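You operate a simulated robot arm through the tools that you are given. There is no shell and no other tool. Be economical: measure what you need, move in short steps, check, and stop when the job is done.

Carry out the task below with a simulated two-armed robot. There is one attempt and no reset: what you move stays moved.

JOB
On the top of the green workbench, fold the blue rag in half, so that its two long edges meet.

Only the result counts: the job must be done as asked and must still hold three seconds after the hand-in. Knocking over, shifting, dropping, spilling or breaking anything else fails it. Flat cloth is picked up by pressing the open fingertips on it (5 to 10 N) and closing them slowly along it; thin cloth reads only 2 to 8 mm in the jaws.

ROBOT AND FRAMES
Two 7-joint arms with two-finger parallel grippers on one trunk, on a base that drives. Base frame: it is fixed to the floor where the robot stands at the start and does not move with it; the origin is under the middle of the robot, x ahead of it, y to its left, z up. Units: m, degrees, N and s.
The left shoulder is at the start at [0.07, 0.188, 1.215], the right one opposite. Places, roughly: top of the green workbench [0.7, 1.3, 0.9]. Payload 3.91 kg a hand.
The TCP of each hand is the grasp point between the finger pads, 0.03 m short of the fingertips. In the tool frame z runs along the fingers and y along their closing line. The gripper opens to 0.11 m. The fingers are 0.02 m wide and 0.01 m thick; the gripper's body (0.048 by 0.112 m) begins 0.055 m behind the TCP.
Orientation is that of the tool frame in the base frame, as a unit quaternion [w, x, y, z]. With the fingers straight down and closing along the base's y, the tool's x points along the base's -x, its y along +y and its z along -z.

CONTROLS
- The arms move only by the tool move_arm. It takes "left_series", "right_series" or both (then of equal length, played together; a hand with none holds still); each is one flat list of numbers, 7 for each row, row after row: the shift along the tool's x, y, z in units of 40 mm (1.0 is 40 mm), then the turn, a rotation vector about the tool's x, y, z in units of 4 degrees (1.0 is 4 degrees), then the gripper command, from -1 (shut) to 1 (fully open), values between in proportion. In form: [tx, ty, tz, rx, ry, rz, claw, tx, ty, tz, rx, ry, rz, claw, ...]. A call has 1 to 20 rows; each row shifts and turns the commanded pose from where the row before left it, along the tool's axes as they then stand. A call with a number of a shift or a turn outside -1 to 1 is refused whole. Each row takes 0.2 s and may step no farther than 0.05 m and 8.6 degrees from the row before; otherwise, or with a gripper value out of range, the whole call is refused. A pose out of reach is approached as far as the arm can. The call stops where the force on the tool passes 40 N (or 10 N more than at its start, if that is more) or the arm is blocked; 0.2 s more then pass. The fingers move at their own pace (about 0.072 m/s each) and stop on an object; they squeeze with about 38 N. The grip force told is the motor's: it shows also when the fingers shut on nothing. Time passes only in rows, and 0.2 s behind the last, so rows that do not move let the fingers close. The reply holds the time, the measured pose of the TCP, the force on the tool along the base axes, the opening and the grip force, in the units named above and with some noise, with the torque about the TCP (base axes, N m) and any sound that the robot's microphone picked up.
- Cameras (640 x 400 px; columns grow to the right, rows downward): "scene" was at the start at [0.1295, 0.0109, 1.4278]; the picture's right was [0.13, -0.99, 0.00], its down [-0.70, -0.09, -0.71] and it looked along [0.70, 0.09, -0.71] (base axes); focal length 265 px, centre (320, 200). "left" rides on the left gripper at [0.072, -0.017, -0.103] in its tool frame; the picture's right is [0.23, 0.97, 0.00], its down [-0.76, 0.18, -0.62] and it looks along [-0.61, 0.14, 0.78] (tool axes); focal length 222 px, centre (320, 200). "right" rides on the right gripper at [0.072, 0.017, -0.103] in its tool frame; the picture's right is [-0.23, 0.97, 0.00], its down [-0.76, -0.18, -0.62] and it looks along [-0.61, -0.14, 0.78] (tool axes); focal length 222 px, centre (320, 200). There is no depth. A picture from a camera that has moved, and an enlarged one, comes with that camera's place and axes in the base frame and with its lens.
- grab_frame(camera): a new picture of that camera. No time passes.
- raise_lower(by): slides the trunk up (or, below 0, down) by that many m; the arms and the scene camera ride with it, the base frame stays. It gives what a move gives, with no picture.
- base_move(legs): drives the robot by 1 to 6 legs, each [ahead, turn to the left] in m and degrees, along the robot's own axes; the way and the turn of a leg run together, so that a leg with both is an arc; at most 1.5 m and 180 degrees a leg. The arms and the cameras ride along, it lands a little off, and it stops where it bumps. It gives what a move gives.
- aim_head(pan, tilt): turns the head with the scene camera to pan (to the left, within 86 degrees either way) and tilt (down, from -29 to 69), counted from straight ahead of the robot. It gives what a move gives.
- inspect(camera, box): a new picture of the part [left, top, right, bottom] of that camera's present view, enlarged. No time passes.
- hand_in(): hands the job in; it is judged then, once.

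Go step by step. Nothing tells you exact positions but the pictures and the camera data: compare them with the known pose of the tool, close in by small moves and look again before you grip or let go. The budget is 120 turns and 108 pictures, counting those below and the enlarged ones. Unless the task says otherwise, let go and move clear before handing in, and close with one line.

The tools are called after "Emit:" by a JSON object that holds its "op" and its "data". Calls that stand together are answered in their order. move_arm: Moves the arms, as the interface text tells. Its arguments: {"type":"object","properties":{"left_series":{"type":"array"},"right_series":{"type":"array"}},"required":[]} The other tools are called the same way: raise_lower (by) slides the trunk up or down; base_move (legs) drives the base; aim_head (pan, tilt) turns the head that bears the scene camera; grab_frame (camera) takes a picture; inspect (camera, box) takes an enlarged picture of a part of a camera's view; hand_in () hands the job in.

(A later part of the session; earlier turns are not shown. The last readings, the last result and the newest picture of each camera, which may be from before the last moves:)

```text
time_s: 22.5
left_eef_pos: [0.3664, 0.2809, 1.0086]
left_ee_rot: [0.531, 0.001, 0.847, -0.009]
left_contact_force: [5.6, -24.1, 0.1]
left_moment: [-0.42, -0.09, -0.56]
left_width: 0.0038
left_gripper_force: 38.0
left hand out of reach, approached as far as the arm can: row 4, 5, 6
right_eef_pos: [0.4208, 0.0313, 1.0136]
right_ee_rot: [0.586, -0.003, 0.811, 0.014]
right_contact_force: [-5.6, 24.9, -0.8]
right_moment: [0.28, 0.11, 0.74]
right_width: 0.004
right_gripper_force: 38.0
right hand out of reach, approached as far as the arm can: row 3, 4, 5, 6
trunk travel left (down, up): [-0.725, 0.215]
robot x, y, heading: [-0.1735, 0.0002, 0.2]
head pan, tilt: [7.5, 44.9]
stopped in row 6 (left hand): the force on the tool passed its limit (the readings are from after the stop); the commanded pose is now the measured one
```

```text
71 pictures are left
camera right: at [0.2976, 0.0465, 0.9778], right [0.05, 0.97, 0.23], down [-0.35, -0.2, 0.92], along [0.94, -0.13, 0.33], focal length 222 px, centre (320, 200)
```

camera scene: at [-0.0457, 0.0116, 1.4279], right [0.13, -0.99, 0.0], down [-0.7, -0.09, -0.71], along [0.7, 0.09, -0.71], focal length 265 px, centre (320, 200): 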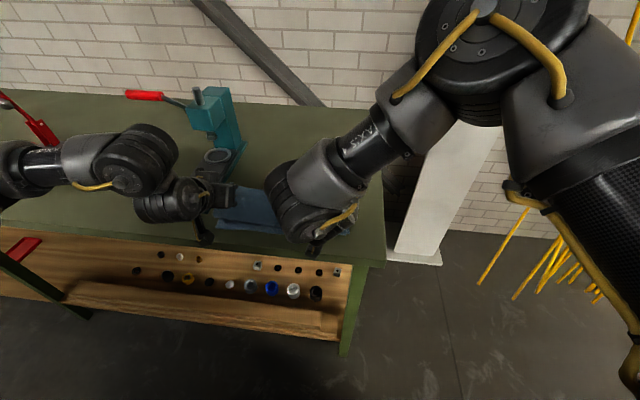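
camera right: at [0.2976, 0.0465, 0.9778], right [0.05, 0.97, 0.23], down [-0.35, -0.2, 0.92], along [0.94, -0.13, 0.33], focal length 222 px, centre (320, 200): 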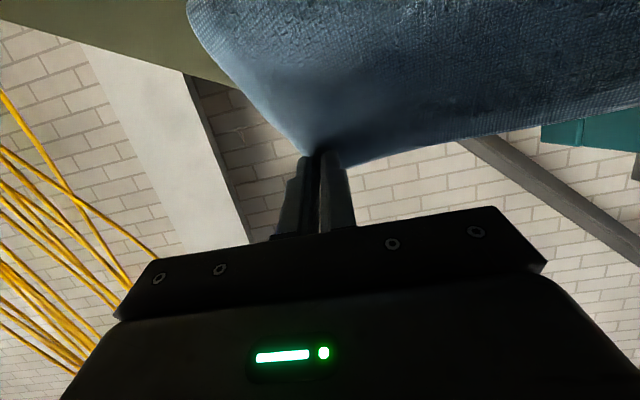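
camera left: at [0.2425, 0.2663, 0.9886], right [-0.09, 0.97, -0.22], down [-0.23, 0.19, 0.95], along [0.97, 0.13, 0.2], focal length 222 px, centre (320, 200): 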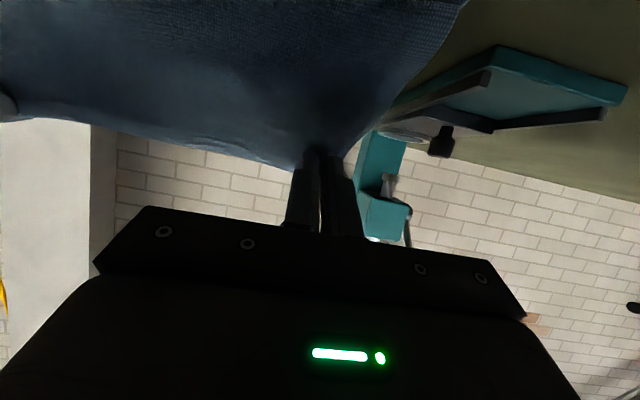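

Both arms hit their limits near 62–70° of tilt, and the right drifted forward. I bring both back to about 60° and side by side again.

Emit:
{"op": "move_arm", "data": {"left_series": [-0.052, 0, 0, 0, 1, 0, -1, 0, 0, 0, 0, 0, 0, -1, 0, 0, 0, 0, 0, 0, -1, 0, 0, 0, 0, 0, 0, -1, 0, 0, 0, 0, 0, 0, -1, 0, 0, 0, 0, 0, 0, -1], "right_series": [-0.052, 0.08, 0, 0, 1, 0, -1, -0.052, 0.08, 0, 0, 1, 0, -1, 0.08, 0, -0.2, 0, 1, 0, -1, 0.16, 0, -0.3, 0, 0, 0, -1, 0.16, 0, -0.3, 0, 0, 0, -1, 0.16, 0, -0.3, 0, 0, 0, -1]}}

Emit:
{"op": "grab_frame", "data": {"camera": "left"}}

Emit:
{"op": "grab_frame", "data": {"camera": "right"}}

Emit:
{"op": "grab_frame", "data": {"camera": "scene"}}

```text
time_s: 23.9
left_eef_pos: [0.3668, 0.2839, 1.0105]
left_ee_rot: [0.501, 0.001, 0.865, -0.006]
left_contact_force: [0.1, -16.3, 0.7]
left_moment: [-0.28, -0.07, -0.42]
left_width: 0.0036
left_gripper_force: 38.1
right_eef_pos: [0.3731, 0.0318, 1.0221]
right_ee_rot: [0.499, -0.002, 0.866, 0.009]
right_contact_force: [-0.1, 14.7, -1.9]
right_moment: [0.26, 0.02, 0.38]
right_width: 0.0035
right_gripper_force: 37.7
trunk travel left (down, up): [-0.725, 0.215]
robot x, y, heading: [-0.1714, 0.0005, 0.1]
head pan, tilt: [7.5, 44.9]
```

```text
70 pictures are left
camera left: at [0.2425, 0.2679, 0.9986], right [-0.11, 0.97, -0.21], down [-0.16, 0.19, 0.97], along [0.98, 0.14, 0.14], focal length 222 px, centre (320, 200)
```

left: 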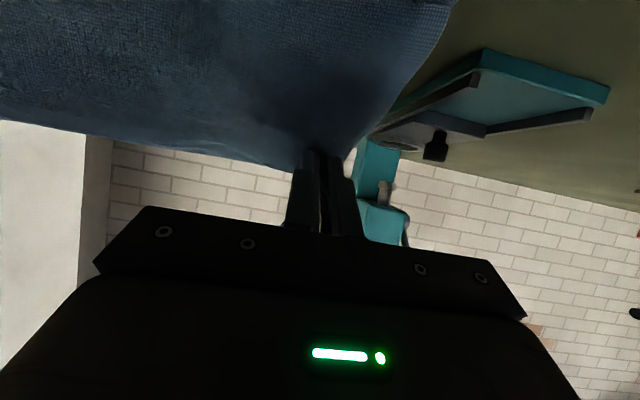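

```text
69 pictures are left
camera right: at [0.2456, 0.0476, 1.012], right [0.1, 0.97, 0.21], down [-0.15, -0.19, 0.97], along [0.98, -0.13, 0.13], focal length 222 px, centre (320, 200)
```

right: 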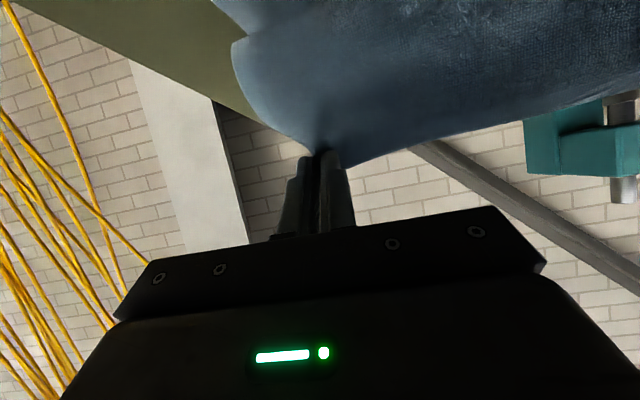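

```text
68 pictures are left
camera scene: at [-0.0458, 0.0105, 1.4279], right [0.13, -0.99, 0.0], down [-0.7, -0.09, -0.71], along [0.7, 0.09, -0.71], focal length 265 px, centre (320, 200)
```

scene: 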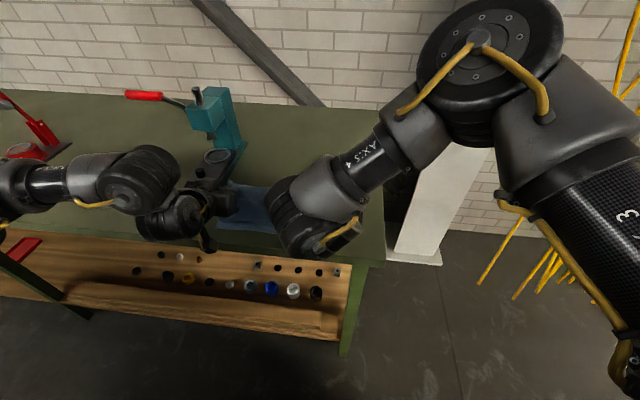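

The tilt is now 60° with the body of the cloth rising steeply to the fingers. I open both hands here so the edge falls toward the near side.

Emit:
{"op": "move_arm", "data": {"left_series": [0, 0, 0, 0, 0, 0, 0, 0, 0, 0, 0, 0, 0, 0, 0, 0, 0, 0, 0, 0, 0, 0, 0, 0, 0, 0, 0, 0, 0, 0, 0, 0, 0, 0, 0], "right_series": [0, 0, 0, 0, 0, 0, 0, 0, 0, 0, 0, 0, 0, 0, 0, 0, 0, 0, 0, 0, 0, 0, 0, 0, 0, 0, 0, 0, 0, 0, 0, 0, 0, 0, 0]}}

Emit:
{"op": "grab_frame", "data": {"camera": "left"}}

Emit:
{"op": "grab_frame", "data": {"camera": "right"}}

Emit:
{"op": "grab_frame", "data": {"camera": "scene"}}

```text
time_s: 25.1
left_eef_pos: [0.3687, 0.2844, 1.0097]
left_ee_rot: [0.501, 0.001, 0.866, -0.006]
left_contact_force: [0.0, -0.2, 0.0]
left_moment: [-0.03, -0.01, -0.02]
left_width: 0.0547
left_gripper_force: 0.1
right_eef_pos: [0.3725, 0.0311, 1.0231]
right_ee_rot: [0.498, -0.003, 0.867, 0.009]
right_contact_force: [-0.9, 0.8, -0.1]
right_moment: [-0.02, 0.03, 0.0]
right_width: 0.0547
right_gripper_force: 0.0
trunk travel left (down, up): [-0.725, 0.215]
robot x, y, heading: [-0.1774, -0.0017, 0.2]
head pan, tilt: [7.5, 44.9]
```

```text
67 pictures are left
camera left: at [0.2429, 0.268, 0.9985], right [-0.11, 0.97, -0.21], down [-0.16, 0.19, 0.97], along [0.98, 0.14, 0.14], focal length 222 px, centre (320, 200)
```

left: 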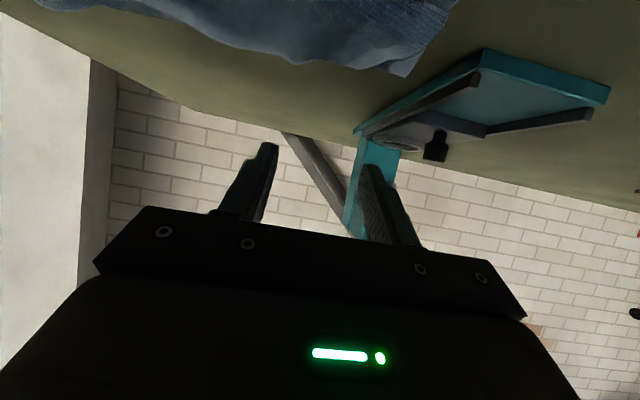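

```text
66 pictures are left
camera right: at [0.2458, 0.0478, 1.0117], right [0.1, 0.97, 0.21], down [-0.15, -0.19, 0.97], along [0.98, -0.13, 0.13], focal length 222 px, centre (320, 200)
```

right: 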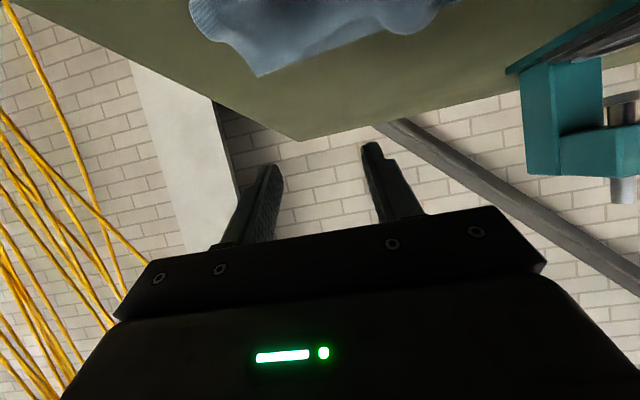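

```text
65 pictures are left
camera scene: at [-0.0454, 0.0107, 1.4278], right [0.13, -0.99, 0.0], down [-0.7, -0.09, -0.71], along [0.7, 0.09, -0.71], focal length 265 px, centre (320, 200)
```

scene: 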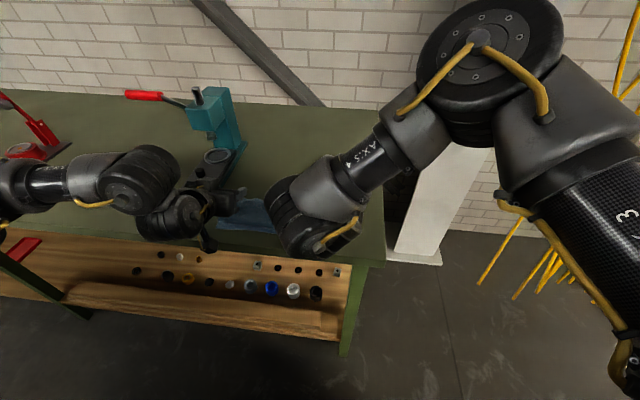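

The cloth fell. I raise the hands and untilt them to see how it lies.

Emit:
{"op": "move_arm", "data": {"left_series": [-0.65, 0, -0.375, 0, 0, 0, 0, -0.65, 0, -0.375, 0, 0, 0, 0, -0.65, 0, -0.375, 0, 0, 0, 0, -0.65, 0, -0.375, 0, 0, 0, 0, 0, 0, 0, 0, 1, 0, 0, 0, 0, 0, 0, 1, 0, 0, 0, 0, 0, 0, 1, 0, 0, 0, 0, 0, 0, 1, 0, 0, 0, 0, 0, 0, 1, 0, 0, 0, 0, 0, 0, 1, 0, 0, 0, 0, 0, 0, 1, 0, 0, 0, 0, 0, 0, 1, 0, 0, 0, 0, 0, 0, 1, 0, 0, 0, 0, 0, 0, 1, 0, 0, 0, 0, 0, 0, 1, 0, 0, 0, 0, 0, 0, 1, 0, 0, 0, 0, 0, 0, 1, 0, 0, 0, 0, 0, 0, 1, 0, 0, 0, 0, 0, 0, 1, 0, 0], "right_series": [-0.65, 0, -0.375, 0, 0, 0, 0, -0.65, 0, -0.375, 0, 0, 0, 0, -0.65, 0, -0.375, 0, 0, 0, 0, -0.65, 0, -0.375, 0, 0, 0, 0, 0, 0, 0, 0, 1, 0, 0, 0, 0, 0, 0, 1, 0, 0, 0, 0, 0, 0, 1, 0, 0, 0, 0, 0, 0, 1, 0, 0, 0, 0, 0, 0, 1, 0, 0, 0, 0, 0, 0, 1, 0, 0, 0, 0, 0, 0, 1, 0, 0, 0, 0, 0, 0, 1, 0, 0, 0, 0, 0, 0, 1, 0, 0, 0, 0, 0, 0, 1, 0, 0, 0, 0, 0, 0, 1, 0, 0, 0, 0, 0, 0, 1, 0, 0, 0, 0, 0, 0, 1, 0, 0, 0, 0, 0, 0, 1, 0, 0, 0, 0, 0, 0, 1, 0, 0]}}

Emit:
{"op": "grab_frame", "data": {"camera": "left"}}

Emit:
{"op": "grab_frame", "data": {"camera": "right"}}

Emit:
{"op": "grab_frame", "data": {"camera": "scene"}}

```text
time_s: 29.1
left_eef_pos: [0.3774, 0.2951, 1.1275]
left_ee_rot: [0.001, 0.002, 1.0, -0.004]
left_contact_force: [0.4, -0.6, -0.4]
left_moment: [0.01, 0.02, 0.02]
left_width: 0.0548
left_gripper_force: 0.1
left hand out of reach, approached as far as the arm can: row 1, 2, 3
right_eef_pos: [0.3765, 0.0308, 1.1398]
right_ee_rot: [-0.003, -0.005, 1.0, 0.007]
right_contact_force: [0.7, -0.9, -0.8]
right_moment: [0.0, 0.0, 0.0]
right_width: 0.055
right_gripper_force: 0.0
trunk travel left (down, up): [-0.725, 0.215]
robot x, y, heading: [-0.1725, -0.0003, 0.4]
head pan, tilt: [7.5, 44.9]
```

```text
64 pictures are left
camera left: at [0.3057, 0.2801, 1.2303], right [-0.22, 0.98, -0.01], down [0.76, 0.18, 0.62], along [0.61, 0.13, -0.78], focal length 222 px, centre (320, 200)
```

left: 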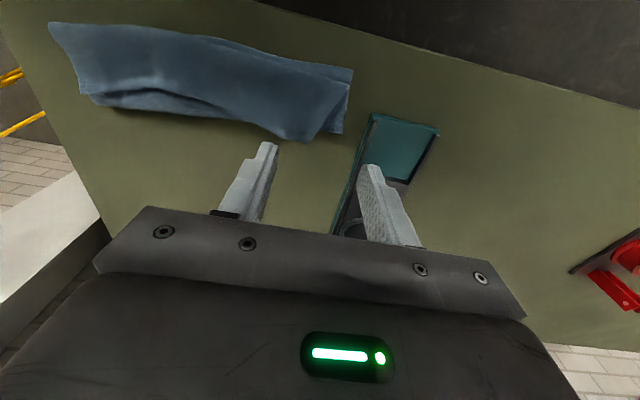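

```text
63 pictures are left
camera right: at [0.3019, 0.0453, 1.2444], right [0.22, 0.98, 0.01], down [0.77, -0.18, 0.62], along [0.6, -0.12, -0.79], focal length 222 px, centre (320, 200)
```

right: 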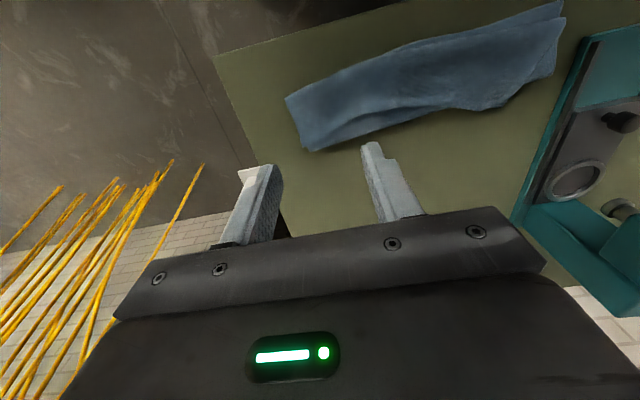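

```text
62 pictures are left
camera scene: at [-0.0444, 0.0101, 1.4277], right [0.13, -0.99, 0.0], down [-0.7, -0.09, -0.71], along [0.7, 0.09, -0.71], focal length 265 px, centre (320, 200)
```

scene: 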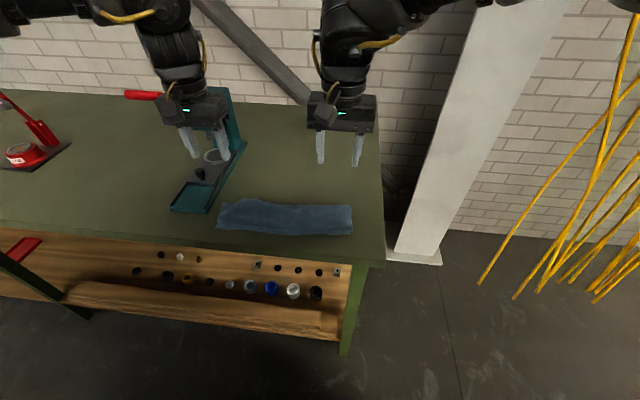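

Emit:
{"op": "inspect", "data": {"camera": "left", "box": [30, 0, 370, 160]}}

Emit:
{"op": "inspect", "data": {"camera": "right", "box": [270, 0, 590, 160]}}

Emit:
{"op": "inspect", "data": {"camera": "scene", "box": [200, 180, 370, 250]}}

```text
1.88 times, centred on (200, 80) of left
camera zoom: at [0.3057, 0.2801, 1.2303], right [-0.22, 0.98, -0.01], down [0.76, 0.18, 0.62], along [0.61, 0.13, -0.78], focal length 418 px, centre (546, 426)
```

zoom: 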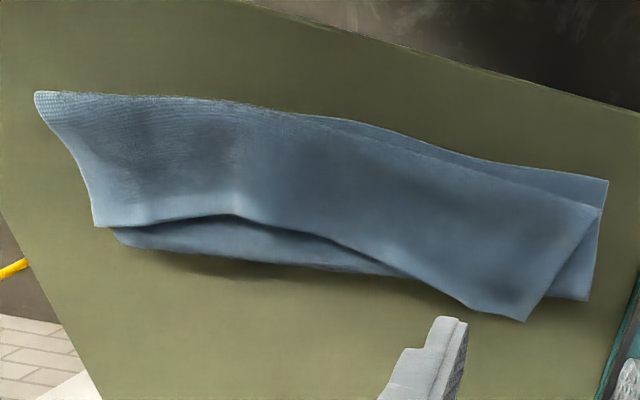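

```text
2.00 times, centred on (430, 80) of right
camera zoom: at [0.3019, 0.0453, 1.2444], right [0.22, 0.98, 0.01], down [0.77, -0.18, 0.62], along [0.6, -0.12, -0.79], focal length 444 px, centre (100, 440)
```

zoom: 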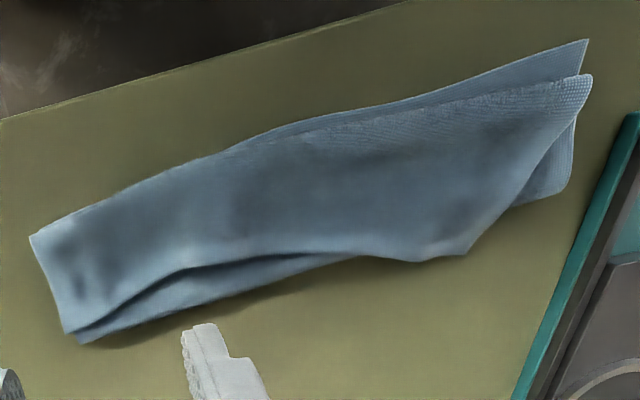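

```text
3.76 times, centred on (285, 215) of scene
camera zoom: at [-0.0444, 0.0101, 1.4277], right [0.13, -0.99, 0.0], down [-0.7, -0.09, -0.71], along [0.7, 0.09, -0.71], focal length 998 px, centre (452, 144)
```

zoom: 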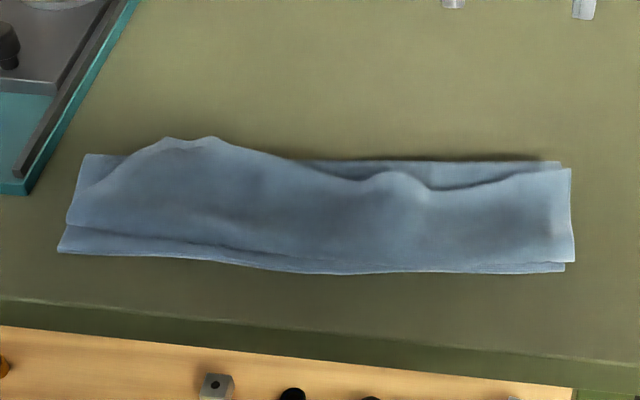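

Seen close up, it's a Z-fold: the far edge still points away on top, with layers about 9 cm wide. Fix: grip the top layer near its edge and carry it toward me past the bench edge (x≈0.30). It then hangs down and lies the right way round before I regrip and lay it on the near edge.

Emit:
{"op": "move_arm", "data": {"left_series": [-0.263, -0.166, 0.81, 0, 0, 0, -0.27, -0.263, -0.166, 0.81, 0, 0, 0, -0.27, -0.263, -0.166, 0.81, 0, 0, 0, -0.27, -0.263, -0.166, 0.81, 0, 0, 0, -0.27, -0.263, -0.166, 0.81, 0, 0, 0, -0.27], "right_series": [-0.142, 0.096, 0.874, 0, 0, 0, -0.27, -0.142, 0.096, 0.874, 0, 0, 0, -0.27, -0.142, 0.096, 0.874, 0, 0, 0, -0.27, -0.142, 0.096, 0.874, 0, 0, 0, -0.27, -0.142, 0.096, 0.874, 0, 0, 0, -0.27]}}

Emit:
{"op": "grab_frame", "data": {"camera": "left"}}

Emit:
{"op": "grab_frame", "data": {"camera": "right"}}

```text
time_s: 30.3
left_eef_pos: [0.4336, 0.2631, 0.9648]
left_ee_rot: [0.0, 0.003, 1.0, -0.005]
left_contact_force: [0.7, 0.0, -1.1]
left_moment: [-0.02, 0.03, -0.01]
left_width: 0.0404
left_gripper_force: 0.0
right_eef_pos: [0.4049, 0.0551, 0.9631]
right_ee_rot: [-0.002, -0.004, 1.0, 0.007]
right_contact_force: [-0.2, -0.2, -0.1]
right_moment: [0.01, 0.03, -0.01]
right_width: 0.04
right_gripper_force: 0.1
trunk travel left (down, up): [-0.725, 0.215]
robot x, y, heading: [-0.1775, 0.0013, 0.2]
head pan, tilt: [7.5, 44.9]
```

```text
58 pictures are left
camera left: at [0.361, 0.2478, 1.0675], right [-0.22, 0.97, -0.01], down [0.76, 0.18, 0.62], along [0.61, 0.13, -0.78], focal length 222 px, centre (320, 200)
```

left: 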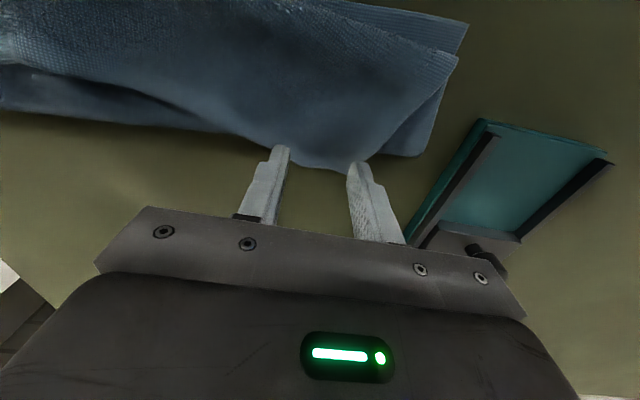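

```text
57 pictures are left
camera right: at [0.3306, 0.069, 1.0667], right [0.22, 0.98, 0.01], down [0.77, -0.18, 0.62], along [0.61, -0.12, -0.79], focal length 222 px, centre (320, 200)
```

right: 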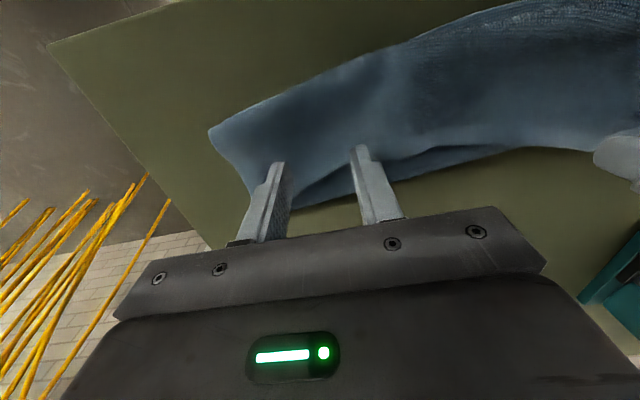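

Emit:
{"op": "move_arm", "data": {"left_series": [0.12, 0, 0.25, 0, 0, 0, -0.27, 0, 0, 0.2, 0, 0, 0, -0.27, 0, 0, 0.1, 0, 0, 0, -0.27], "right_series": [0.15, 0, 0.25, 0, 0, 0, -0.27, 0, 0, 0.2, 0, 0, 0, -0.27, 0, 0, 0, 0, 0, 0, -0.27]}}

```text
time_s: 31.1
left_eef_pos: [0.4264, 0.2606, 0.9438]
left_ee_rot: [0.002, 0.003, 1.0, -0.004]
left_contact_force: [0.2, 2.2, 0.2]
left_moment: [-0.04, 0.02, -0.02]
left_width: 0.0401
left_gripper_force: 0.0
right_eef_pos: [0.3963, 0.0546, 0.947]
right_ee_rot: [-0.001, -0.005, 1.0, 0.007]
right_contact_force: [-0.6, 0.2, -0.5]
right_moment: [0.0, 0.0, 0.0]
right_width: 0.0401
right_gripper_force: 0.1
trunk travel left (down, up): [-0.725, 0.215]
robot x, y, heading: [-0.1724, 0.0003, 0.1]
head pan, tilt: [7.5, 44.9]
```

Emit:
{"op": "move_arm", "data": {"left_series": [0, 0, 0.1, 0, 0, 0, -0.27, 0, 0, 0.06, 0, 0, 0, -0.27, 0, 0, 0, 0, 0, 0, -0.27], "right_series": [0, 0, 0.1, 0, 0, 0, -0.27, 0, 0, 0.1, 0, 0, 0, -0.27, 0, 0, 0, 0, 0, 0, -0.27]}}

Emit:
{"op": "grab_frame", "data": {"camera": "right"}}

```text
time_s: 31.9
left_eef_pos: [0.4248, 0.2595, 0.9394]
left_ee_rot: [0.002, 0.003, 1.0, -0.004]
left_contact_force: [1.4, 0.3, 6.4]
left_moment: [-0.01, 0.0, 0.01]
left_width: 0.0399
left_gripper_force: 0.1
right_eef_pos: [0.3956, 0.0532, 0.9407]
right_ee_rot: [-0.001, -0.004, 1.0, 0.006]
right_contact_force: [0.2, 1.2, 3.6]
right_moment: [0.0, -0.01, -0.02]
right_width: 0.0399
right_gripper_force: 0.1
trunk travel left (down, up): [-0.725, 0.215]
robot x, y, heading: [-0.1749, -0.0014, 0.1]
head pan, tilt: [7.5, 44.9]
```

```text
56 pictures are left
camera right: at [0.3215, 0.0687, 1.0442], right [0.22, 0.98, 0.01], down [0.76, -0.18, 0.62], along [0.61, -0.12, -0.78], focal length 222 px, centre (320, 200)
```

right: 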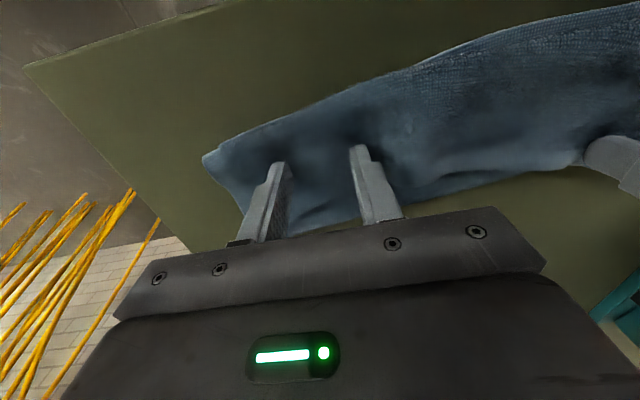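

Emit:
{"op": "move_arm", "data": {"left_series": [0, 0, 0, 0, 0, 0, -0.33, 0, 0, 0, 0, 0, 0, -0.41, 0, 0, 0, 0, 0, 0, -0.49, 0, 0, 0, 0, 0, 0, -0.57, 0, 0, 0, 0, 0, 0, -0.65, 0, 0, 0, 0, 0, 0, -0.73, 0, 0, 0, 0, 0, 0, -0.81, 0, 0, 0, 0, 0, 0, -0.9, 0, 0, 0, 0, 0, 0, -1, 0, 0, 0, 0, 0, 0, -1, 0, 0, 0, 0, 0, 0, -1], "right_series": [0, 0, 0.03, 0, 0, 0, -0.33, 0, 0, 0, 0, 0, 0, -0.41, 0, 0, 0, 0, 0, 0, -0.49, 0, 0, 0, 0, 0, 0, -0.57, 0, 0, 0, 0, 0, 0, -0.65, 0, 0, 0, 0, 0, 0, -0.73, 0, 0, 0, 0, 0, 0, -0.81, 0, 0, 0, 0, 0, 0, -0.9, 0, 0, 0, 0, 0, 0, -1, 0, 0, 0, 0, 0, 0, -1, 0, 0, 0, 0, 0, 0, -1]}}

Emit:
{"op": "grab_frame", "data": {"camera": "left"}}

Emit:
{"op": "grab_frame", "data": {"camera": "right"}}

```text
time_s: 34.3
left_eef_pos: [0.4239, 0.2597, 0.9392]
left_ee_rot: [0.002, 0.003, 1.0, -0.004]
left_contact_force: [-0.3, -7.1, 6.4]
left_moment: [-0.25, 0.0, 0.0]
left_width: 0.0084
left_gripper_force: 38.6
right_eef_pos: [0.3947, 0.053, 0.9395]
right_ee_rot: [0.0, -0.005, 1.0, 0.007]
right_contact_force: [-1.0, 6.1, 6.3]
right_moment: [0.22, 0.02, 0.04]
right_width: 0.009
right_gripper_force: 38.2
trunk travel left (down, up): [-0.725, 0.215]
robot x, y, heading: [-0.1727, -0.0006, 0.1]
head pan, tilt: [7.5, 44.9]
```

```text
55 pictures are left
camera left: at [0.3519, 0.2445, 1.0417], right [-0.22, 0.98, -0.01], down [0.76, 0.18, 0.62], along [0.61, 0.13, -0.78], focal length 222 px, centre (320, 200)
```

left: 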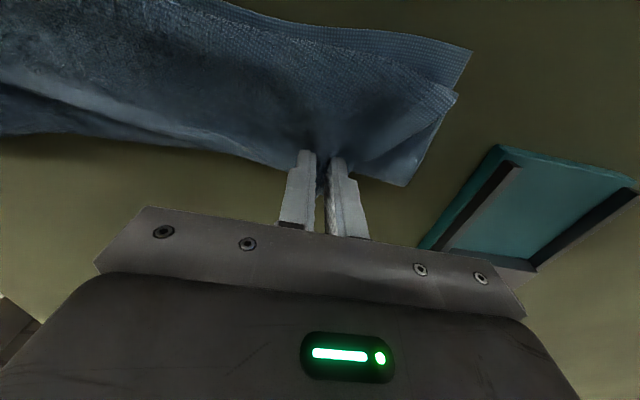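

```text
54 pictures are left
camera right: at [0.3207, 0.0679, 1.0437], right [0.22, 0.98, 0.01], down [0.76, -0.18, 0.62], along [0.61, -0.12, -0.78], focal length 222 px, centre (320, 200)
```

right: 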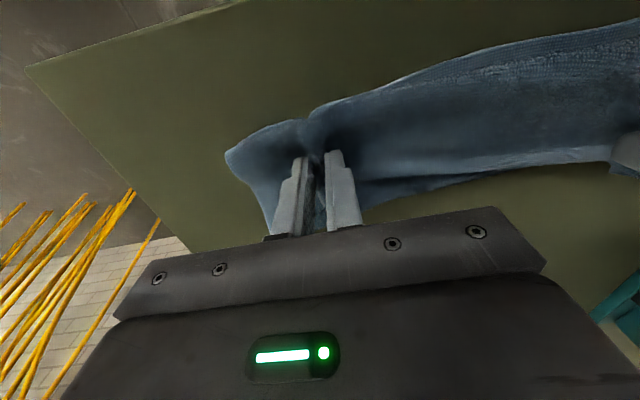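

Readings of 8–9 mm mean I've pinched more than the top layer. I release, lift, and look again. Then I'll grip only the part of the top layer that overhangs the lower crease.

Emit:
{"op": "move_arm", "data": {"left_series": [0, 0, 0, 0, 0, 0, -0.27, 0, 0, 0, 0, 0, 0, -0.27, 0, 0, -0.5, 0, 0, 0, -0.27, 0, 0, -0.9, 0, 0, 0, -0.27], "right_series": [0, 0, 0, 0, 0, 0, -0.27, 0, 0, 0, 0, 0, 0, -0.27, 0, 0, -0.5, 0, 0, 0, -0.27, 0, 0, -0.9, 0, 0, 0, -0.27]}}

Emit:
{"op": "grab_frame", "data": {"camera": "left"}}

Emit:
{"op": "grab_frame", "data": {"camera": "right"}}

```text
time_s: 35.3
left_eef_pos: [0.4227, 0.2614, 0.9952]
left_ee_rot: [0.001, 0.003, 1.0, -0.004]
left_contact_force: [-0.6, -0.3, -0.5]
left_moment: [0.01, 0.0, -0.04]
left_width: 0.0401
left_gripper_force: 0.0
right_eef_pos: [0.3936, 0.0518, 0.9964]
right_ee_rot: [-0.001, -0.006, 1.0, 0.007]
right_contact_force: [0.1, -0.3, 0.1]
right_moment: [-0.03, -0.06, -0.01]
right_width: 0.0403
right_gripper_force: 0.0
trunk travel left (down, up): [-0.725, 0.215]
robot x, y, heading: [-0.1741, -0.001, 0.1]
head pan, tilt: [7.5, 44.9]
```

```text
53 pictures are left
camera left: at [0.3509, 0.2462, 1.0985], right [-0.22, 0.98, -0.01], down [0.76, 0.18, 0.62], along [0.61, 0.13, -0.78], focal length 222 px, centre (320, 200)
```

left: 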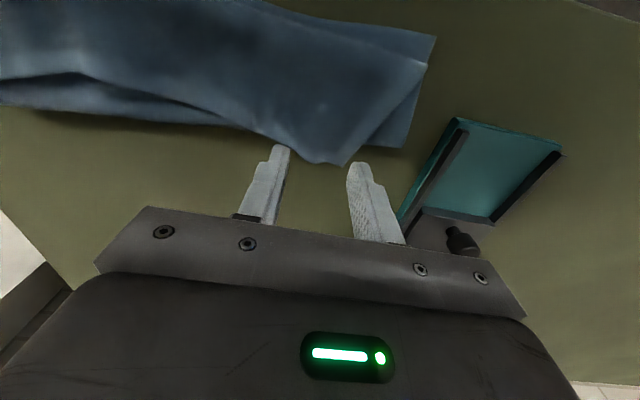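

```text
52 pictures are left
camera right: at [0.3184, 0.0657, 1.0998], right [0.22, 0.98, 0.01], down [0.76, -0.18, 0.62], along [0.61, -0.12, -0.78], focal length 222 px, centre (320, 200)
```

right: 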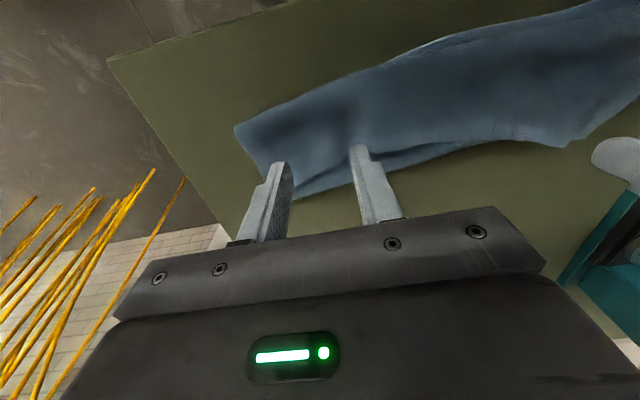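

Emit:
{"op": "move_arm", "data": {"left_series": [-0.5, 0.1, 0.3, 0, 0, 0, -0.45, 0, 0, 0.5, 0, 0, 0, -0.45, 0, 0, 0.45, 0, 0, 0, -0.45, 0, 0, 0.1, 0, 0, 0, -0.45]}}

Emit:
{"op": "grab_frame", "data": {"camera": "left"}}

```text
time_s: 36.3
left_eef_pos: [0.4462, 0.264, 0.9407]
left_ee_rot: [0.001, 0.002, 1.0, -0.004]
left_contact_force: [-0.2, 0.5, 0.0]
left_moment: [-0.01, -0.02, 0.04]
left_width: 0.0302
left_gripper_force: 0.0
right_eef_pos: [0.3941, 0.0523, 0.9946]
right_ee_rot: [-0.002, -0.005, 1.0, 0.007]
right_contact_force: [0.8, 0.5, -0.5]
right_moment: [0.03, -0.01, 0.01]
right_width: 0.0403
right_gripper_force: 0.1
trunk travel left (down, up): [-0.725, 0.215]
robot x, y, heading: [-0.1776, -0.0024, 0.1]
head pan, tilt: [7.5, 44.9]
```

```text
51 pictures are left
camera left: at [0.3735, 0.2491, 1.0433], right [-0.22, 0.98, -0.01], down [0.76, 0.18, 0.62], along [0.61, 0.13, -0.78], focal length 222 px, centre (320, 200)
```

left: 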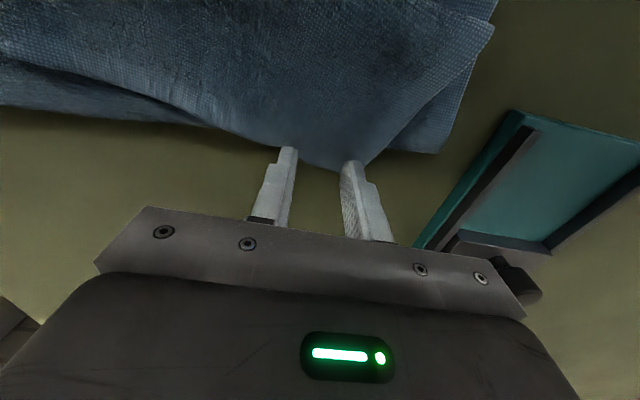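

Emit:
{"op": "move_arm", "data": {"left_series": [0.05, 0, 0.12, 0, 0, 0, -0.45, 0, 0, 0.07, 0, 0, 0, -0.45, 0, 0, 0, 0, 0, 0, -0.45]}}

```text
time_s: 37.1
left_eef_pos: [0.444, 0.264, 0.9339]
left_ee_rot: [0.002, 0.003, 1.0, -0.004]
left_contact_force: [1.0, -0.4, 6.8]
left_moment: [-0.01, 0.04, 0.02]
left_width: 0.0301
left_gripper_force: 0.0
right_eef_pos: [0.3948, 0.0526, 0.9957]
right_ee_rot: [-0.002, -0.005, 1.0, 0.007]
right_contact_force: [-0.1, -0.5, -0.6]
right_moment: [-0.04, -0.01, -0.01]
right_width: 0.0403
right_gripper_force: 0.1
trunk travel left (down, up): [-0.725, 0.215]
robot x, y, heading: [-0.1736, -0.0012, 0.1]
head pan, tilt: [7.5, 44.9]
```

Emit:
{"op": "move_arm", "data": {"left_series": [0, 0, 0, 0, 0, 0, -0.53, 0, 0, 0, 0, 0, 0, -0.61, 0, 0, 0, 0, 0, 0, -0.69, 0, 0, 0, 0, 0, 0, -0.77, 0, 0, 0, 0, 0, 0, -0.85, 0, 0, 0, 0, 0, 0, -0.93, 0, 0, 0, 0, 0, 0, -1, 0, 0, 0, 0, 0, 0, -1, 0, 0, 0, 0, 0, 0, -1]}}

Emit:
{"op": "grab_frame", "data": {"camera": "left"}}

```text
time_s: 39.1
left_eef_pos: [0.4434, 0.2643, 0.9333]
left_ee_rot: [0.003, 0.003, 1.0, -0.005]
left_contact_force: [0.2, 0.6, 6.7]
left_moment: [0.04, 0.04, -0.02]
left_width: 0.004
left_gripper_force: 38.3
right_eef_pos: [0.3948, 0.0518, 0.9958]
right_ee_rot: [-0.001, -0.005, 1.0, 0.007]
right_contact_force: [-0.3, 0.1, 0.5]
right_moment: [-0.02, 0.01, 0.0]
right_width: 0.0402
right_gripper_force: 0.0
trunk travel left (down, up): [-0.725, 0.215]
robot x, y, heading: [-0.1771, 0.0002, -0.0]
head pan, tilt: [7.5, 44.9]
```

```text
50 pictures are left
camera left: at [0.3705, 0.2496, 1.0362], right [-0.22, 0.97, -0.01], down [0.76, 0.18, 0.62], along [0.61, 0.13, -0.78], focal length 222 px, centre (320, 200)
```

left: 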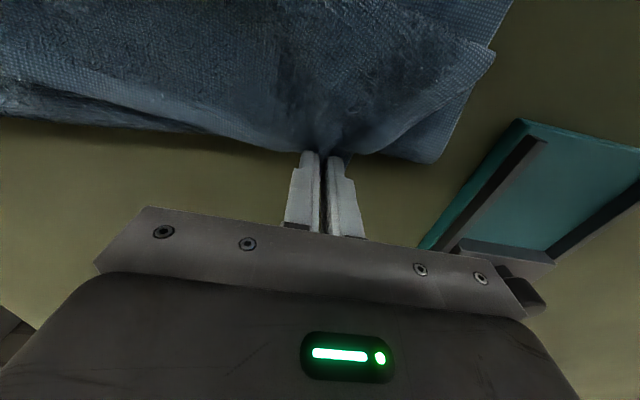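

Single layer held (4 mm). I draw this corner up and away to open the Z so that the top layer's right part overhangs too.

Emit:
{"op": "move_arm", "data": {"left_series": [0, 0, -0.4, 0, 0, 0, -1, -0.2, 0, -0.4, 0, 0, 0, -1, -0.4, 0, 0, 0, 0, 0, -1, -0.4, 0, 0, 0, 0, 0, -1, -0.4, 0, 0, 0, 0, 0, -1, -0.2, 0, 0, 0, 0, 0, -1]}}

Emit:
{"op": "grab_frame", "data": {"camera": "left"}}

Emit:
{"op": "grab_frame", "data": {"camera": "right"}}

Emit:
{"op": "inspect", "data": {"camera": "scene", "box": [180, 160, 390, 260]}}

```text
time_s: 40.5
left_eef_pos: [0.5085, 0.2639, 0.9629]
left_ee_rot: [0.001, 0.002, 1.0, -0.005]
left_contact_force: [-0.4, 0.5, 0.2]
left_moment: [-0.01, 0.01, -0.04]
left_width: 0.0038
left_gripper_force: 38.5
right_eef_pos: [0.3952, 0.0525, 0.9952]
right_ee_rot: [-0.002, -0.005, 1.0, 0.008]
right_contact_force: [-0.2, -1.2, -0.9]
right_moment: [0.02, 0.01, 0.02]
right_width: 0.0404
right_gripper_force: 0.1
trunk travel left (down, up): [-0.725, 0.215]
robot x, y, heading: [-0.1734, -0.0039, 0.2]
head pan, tilt: [7.5, 44.9]
```

```text
49 pictures are left
camera left: at [0.4363, 0.2501, 1.0664], right [-0.22, 0.98, -0.01], down [0.76, 0.18, 0.62], along [0.61, 0.13, -0.78], focal length 222 px, centre (320, 200)
```

left: 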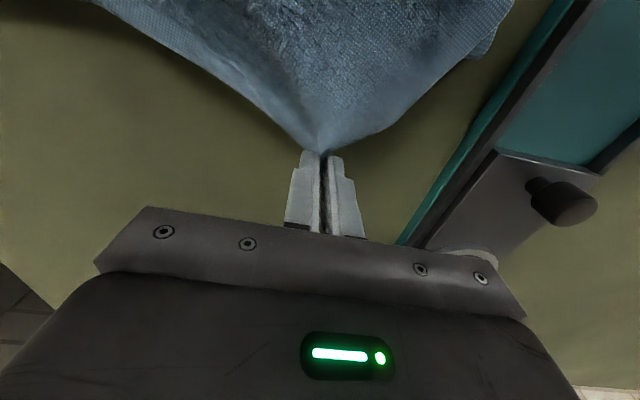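

```text
48 pictures are left
camera right: at [0.3215, 0.0663, 1.0985], right [0.22, 0.98, 0.01], down [0.77, -0.18, 0.62], along [0.61, -0.12, -0.79], focal length 222 px, centre (320, 200)
```

right: 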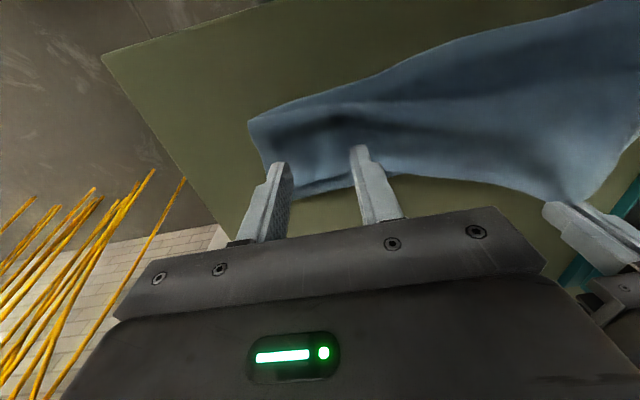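

```text
3.05 times, centred on (285, 210) of scene
camera zoom: at [-0.0449, 0.0101, 1.4278], right [0.13, -0.99, 0.0], down [-0.7, -0.09, -0.71], along [0.7, 0.09, -0.71], focal length 808 px, centre (427, 170)
```

zoom: 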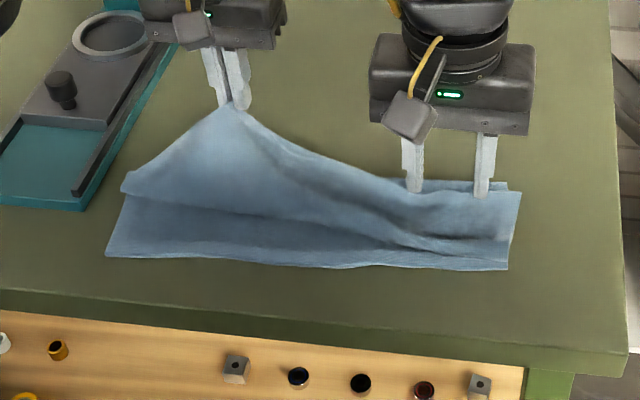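

Opening well. I drive forward 8 cm, which pulls the left corner out nearly flat and gives both hands more reach.

Emit:
{"op": "base_move", "data": {"legs": [[0.075, 0]]}}

Emit:
{"op": "grab_frame", "data": {"camera": "right"}}

Emit:
{"op": "inspect", "data": {"camera": "scene", "box": [160, 160, 400, 300]}}

```text
time_s: 41.6
left_eef_pos: [0.5812, 0.2694, 0.9706]
left_ee_rot: [0.009, 0.002, 1.0, -0.006]
left_contact_force: [0.0, -0.6, -0.7]
left_moment: [-0.1, 0.0, -0.08]
left_width: 0.0041
left_gripper_force: 38.0
right_eef_pos: [0.4626, 0.0553, 1.0014]
right_ee_rot: [0.004, -0.007, 1.0, 0.005]
right_contact_force: [0.6, 0.7, 0.4]
right_moment: [0.04, 0.08, -0.03]
right_width: 0.0402
right_gripper_force: 0.0
trunk travel left (down, up): [-0.725, 0.215]
robot x, y, heading: [-0.0998, 0.0015, 0.6]
head pan, tilt: [7.5, 44.9]
```

```text
46 pictures are left
camera right: at [0.3867, 0.0691, 1.1031], right [0.21, 0.98, 0.01], down [0.76, -0.17, 0.63], along [0.61, -0.12, -0.78], focal length 222 px, centre (320, 200)
```

right: 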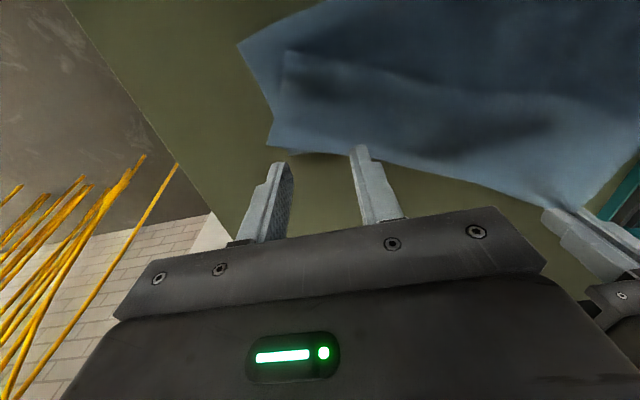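

```text
2.67 times, centred on (280, 230) of scene
camera zoom: at [0.0323, 0.0124, 1.4275], right [0.13, -0.99, 0.0], down [-0.7, -0.1, -0.71], along [0.7, 0.09, -0.71], focal length 707 px, centre (427, 120)
```

zoom: 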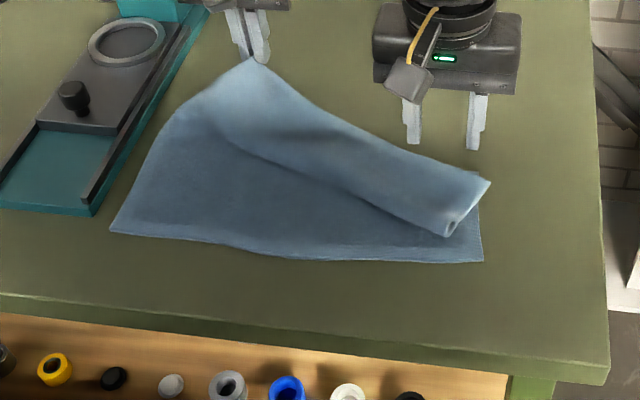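

Left side is almost flat, and the right part now overhangs. I grip it with the right hand.

Emit:
{"op": "move_arm", "data": {"right_series": [-0.14, 0.25, 0.4, 0, 0, 0, -0.45, 0, 0, 0.6, 0, 0, 0, -0.45, 0, 0, 0.5, 0, 0, 0, -0.45]}}

Emit:
{"op": "grab_frame", "data": {"camera": "right"}}

```text
time_s: 42.4
left_eef_pos: [0.5779, 0.2684, 0.9753]
left_ee_rot: [0.01, 0.002, 1.0, -0.006]
left_contact_force: [-0.2, 0.4, -0.5]
left_moment: [0.01, 0.0, -0.03]
left_width: 0.0039
left_gripper_force: 37.9
right_eef_pos: [0.4644, 0.0643, 0.9437]
right_ee_rot: [0.007, -0.008, 1.0, 0.006]
right_contact_force: [-0.9, 0.0, 0.8]
right_moment: [0.02, -0.01, 0.03]
right_width: 0.0303
right_gripper_force: 0.1
trunk travel left (down, up): [-0.725, 0.215]
robot x, y, heading: [-0.1009, 0.0025, 0.2]
head pan, tilt: [7.5, 44.9]
```

```text
44 pictures are left
camera right: at [0.3888, 0.079, 1.047], right [0.21, 0.98, 0.02], down [0.76, -0.17, 0.63], along [0.62, -0.12, -0.78], focal length 222 px, centre (320, 200)
```

right: 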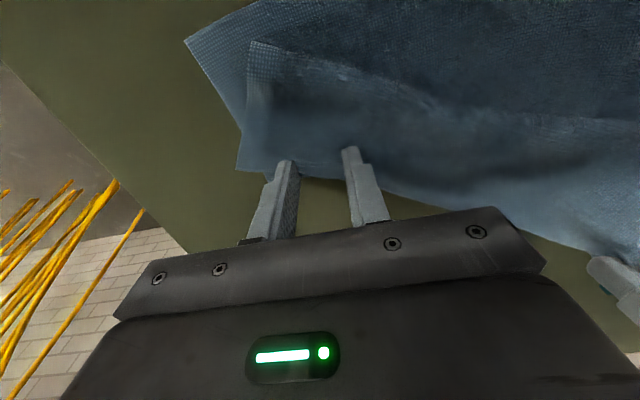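

Emit:
{"op": "move_arm", "data": {"right_series": [-0.1, 0.05, 0.12, 0, 0, 0, -0.45, 0, 0, 0.1, 0, 0, 0, -0.45, 0, 0, 0.03, 0, 0, 0, -0.45]}}

```text
time_s: 43.2
left_eef_pos: [0.579, 0.2671, 0.9753]
left_ee_rot: [0.012, 0.002, 1.0, -0.005]
left_contact_force: [-0.4, 0.2, 0.2]
left_moment: [-0.03, 0.0, -0.01]
left_width: 0.0039
left_gripper_force: 37.3
right_eef_pos: [0.4709, 0.0664, 0.9371]
right_ee_rot: [0.009, -0.006, 1.0, 0.009]
right_contact_force: [2.6, -3.6, 38.3]
right_moment: [-0.22, 0.03, 0.04]
right_width: 0.0291
right_gripper_force: 0.1
trunk travel left (down, up): [-0.725, 0.215]
robot x, y, heading: [-0.0982, -0.0009, 0.3]
head pan, tilt: [7.5, 44.9]
```

Emit:
{"op": "move_arm", "data": {"right_series": [0, 0, -0.07, 0, 0, 0, -0.45, 0, 0, 0, 0, 0, 0, -0.45]}}

```text
time_s: 43.8
left_eef_pos: [0.5804, 0.2676, 0.9739]
left_ee_rot: [0.009, 0.003, 1.0, -0.006]
left_contact_force: [0.8, 0.8, 0.1]
left_moment: [0.02, -0.02, 0.0]
left_width: 0.0041
left_gripper_force: 37.9
right_eef_pos: [0.4707, 0.065, 0.9377]
right_ee_rot: [0.007, -0.006, 1.0, 0.008]
right_contact_force: [7.0, -2.7, 32.2]
right_moment: [-0.16, -0.13, 0.06]
right_width: 0.0291
right_gripper_force: 0.2
trunk travel left (down, up): [-0.725, 0.215]
robot x, y, heading: [-0.0961, -0.0012, 0.1]
head pan, tilt: [7.5, 44.9]
```

Emit:
{"op": "move_arm", "data": {"right_series": [0, 0, -0.08, 0, 0, 0, -0.45, 0, 0, 0, 0, 0, 0, -0.45]}}

Emit:
{"op": "grab_frame", "data": {"camera": "right"}}

```text
time_s: 44.4
left_eef_pos: [0.5794, 0.2678, 0.973]
left_ee_rot: [0.01, 0.002, 1.0, -0.005]
left_contact_force: [0.0, -0.9, 0.2]
left_moment: [0.0, -0.03, -0.05]
left_width: 0.0042
left_gripper_force: 37.9
right_eef_pos: [0.4693, 0.0667, 0.9373]
right_ee_rot: [0.004, -0.007, 1.0, 0.006]
right_contact_force: [4.3, -2.8, 17.0]
right_moment: [-0.12, -0.06, 0.01]
right_width: 0.0296
right_gripper_force: 0.1
trunk travel left (down, up): [-0.725, 0.215]
robot x, y, heading: [-0.0988, 0.0009, 0.2]
head pan, tilt: [7.5, 44.9]
```

```text
43 pictures are left
camera right: at [0.3944, 0.0812, 1.0408], right [0.21, 0.98, 0.01], down [0.76, -0.17, 0.63], along [0.61, -0.12, -0.78], focal length 222 px, centre (320, 200)
```

right: 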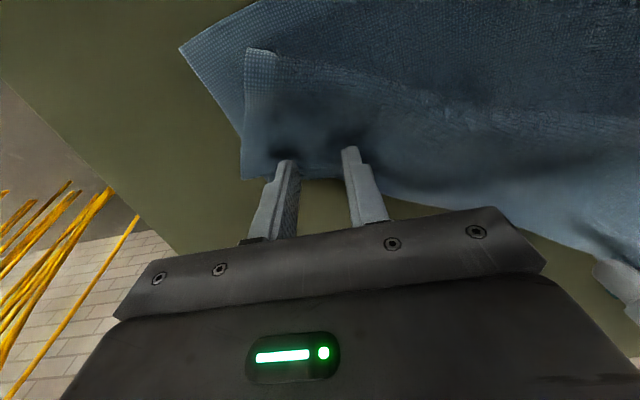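

I seem to be on two layers here. I move the right hand further along the edge (y≈0.125), where the overhang is larger.

Emit:
{"op": "move_arm", "data": {"right_series": [0, 0, -0.6, 0, 0, 0, -0.45, -0.36, 0.73, 0, 0, 0, 0, -0.45, -0.36, 0.73, 0, 0, 0, 0, -0.45, 0, 0, 0, 0, 0, 0, -0.45]}}

Emit:
{"op": "grab_frame", "data": {"camera": "right"}}

```text
time_s: 45.4
left_eef_pos: [0.5801, 0.2678, 0.9731]
left_ee_rot: [0.009, 0.001, 1.0, -0.005]
left_contact_force: [0.3, 0.4, -0.4]
left_moment: [0.04, 0.01, -0.04]
left_width: 0.004
left_gripper_force: 37.6
right_eef_pos: [0.4776, 0.0838, 0.9645]
right_ee_rot: [0.004, -0.008, 1.0, 0.008]
right_contact_force: [0.5, -0.2, 0.6]
right_moment: [-0.02, 0.0, 0.0]
right_width: 0.0303
right_gripper_force: 0.1
right hand out of reach, approached as far as the arm can: row 2, 3
trunk travel left (down, up): [-0.725, 0.215]
robot x, y, heading: [-0.101, -0.0016, 0.5]
head pan, tilt: [7.5, 44.9]
```

```text
42 pictures are left
camera right: at [0.4014, 0.0982, 1.0669], right [0.21, 0.98, 0.02], down [0.76, -0.18, 0.63], along [0.62, -0.12, -0.78], focal length 222 px, centre (320, 200)
```

right: 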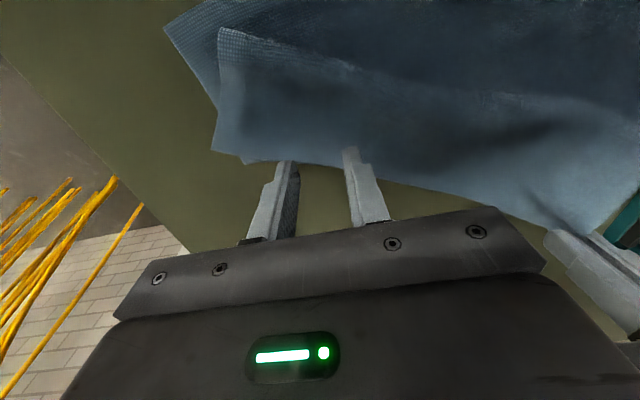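

Right reach is limited from here. I lay the left corner down flat, release, raise both hands, and drive forward.

Emit:
{"op": "move_arm", "data": {"left_series": [-0.05, 0, 0.4, 0, 0, 0, -1, -0.05, 0, 0.4, 0, 0, 0, -1, 0, 0, 0, 0, 0, 0, -0.4, 0, 0, 0, 0, 0, 0, -0.4, 0, 0, -0.8, 0, 0, 0, -0.4, 0, 0, -0.8, 0, 0, 0, -0.4], "right_series": [0, 0, 0, 0, 0, 0, -0.45, 0, 0, 0, 0, 0, 0, -0.45, 0, 0, 0, 0, 0, 0, -0.45, 0, 0, 0, 0, 0, 0, -0.45, 0, 0, -0.6, 0, 0, 0, -0.45, 0, 0, -0.6, 0, 0, 0, -0.45]}}

Emit:
{"op": "base_move", "data": {"legs": [[0.11, 0]]}}

Emit:
{"op": "grab_frame", "data": {"camera": "scene"}}

Emit:
{"op": "grab_frame", "data": {"camera": "right"}}

```text
time_s: 46.8
left_eef_pos: [0.5839, 0.2647, 1.007]
left_ee_rot: [0.011, 0.002, 1.0, -0.005]
left_contact_force: [-0.6, -0.3, -0.7]
left_moment: [0.04, 0.01, -0.01]
left_width: 0.033
left_gripper_force: 0.1
right_eef_pos: [0.476, 0.0831, 1.0127]
right_ee_rot: [0.004, -0.006, 1.0, 0.007]
right_contact_force: [-0.6, 0.8, 0.7]
right_moment: [0.04, -0.03, 0.0]
right_width: 0.0305
right_gripper_force: 0.0
trunk travel left (down, up): [-0.725, 0.215]
robot x, y, heading: [-0.0998, -0.0, 0.1]
head pan, tilt: [7.5, 44.9]
```

```text
time_s: 47.9
left_eef_pos: [0.6796, 0.2694, 1.0158]
left_ee_rot: [0.015, 0.0, 1.0, -0.006]
left_contact_force: [-0.9, 0.4, 0.9]
left_moment: [-0.11, -0.06, 0.01]
left_width: 0.033
left_gripper_force: 0.2
right_eef_pos: [0.5687, 0.0862, 1.0201]
right_ee_rot: [0.009, -0.009, 1.0, 0.005]
right_contact_force: [-0.5, -0.2, 1.2]
right_moment: [-0.03, -0.09, 0.0]
right_width: 0.0304
right_gripper_force: 0.0
trunk travel left (down, up): [-0.725, 0.215]
robot x, y, heading: [0.0072, -0.0004, 0.6]
head pan, tilt: [7.5, 44.9]
```

```text
41 pictures are left
camera scene: at [0.1241, 0.0124, 1.429], right [0.14, -0.99, 0.0], down [-0.69, -0.1, -0.71], along [0.71, 0.1, -0.7], focal length 265 px, centre (320, 200)
```

scene: 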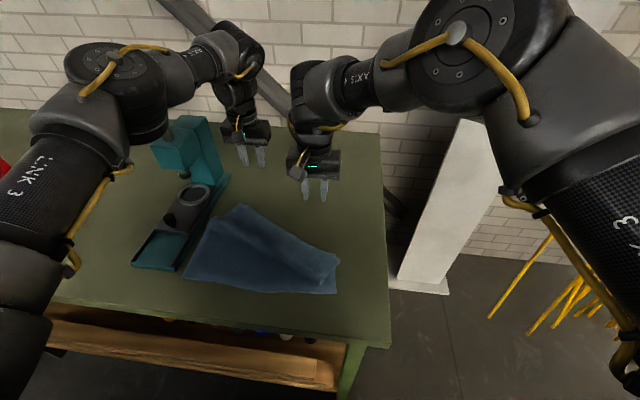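

```text
40 pictures are left
camera right: at [0.4934, 0.0998, 1.1213], right [0.21, 0.98, 0.02], down [0.75, -0.17, 0.64], along [0.62, -0.12, -0.77], focal length 222 px, centre (320, 200)
```

right: 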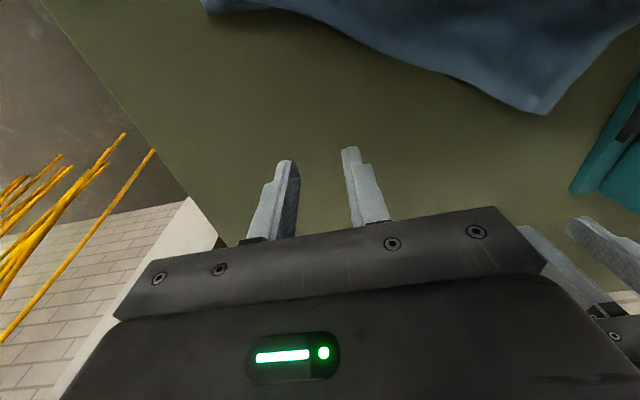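

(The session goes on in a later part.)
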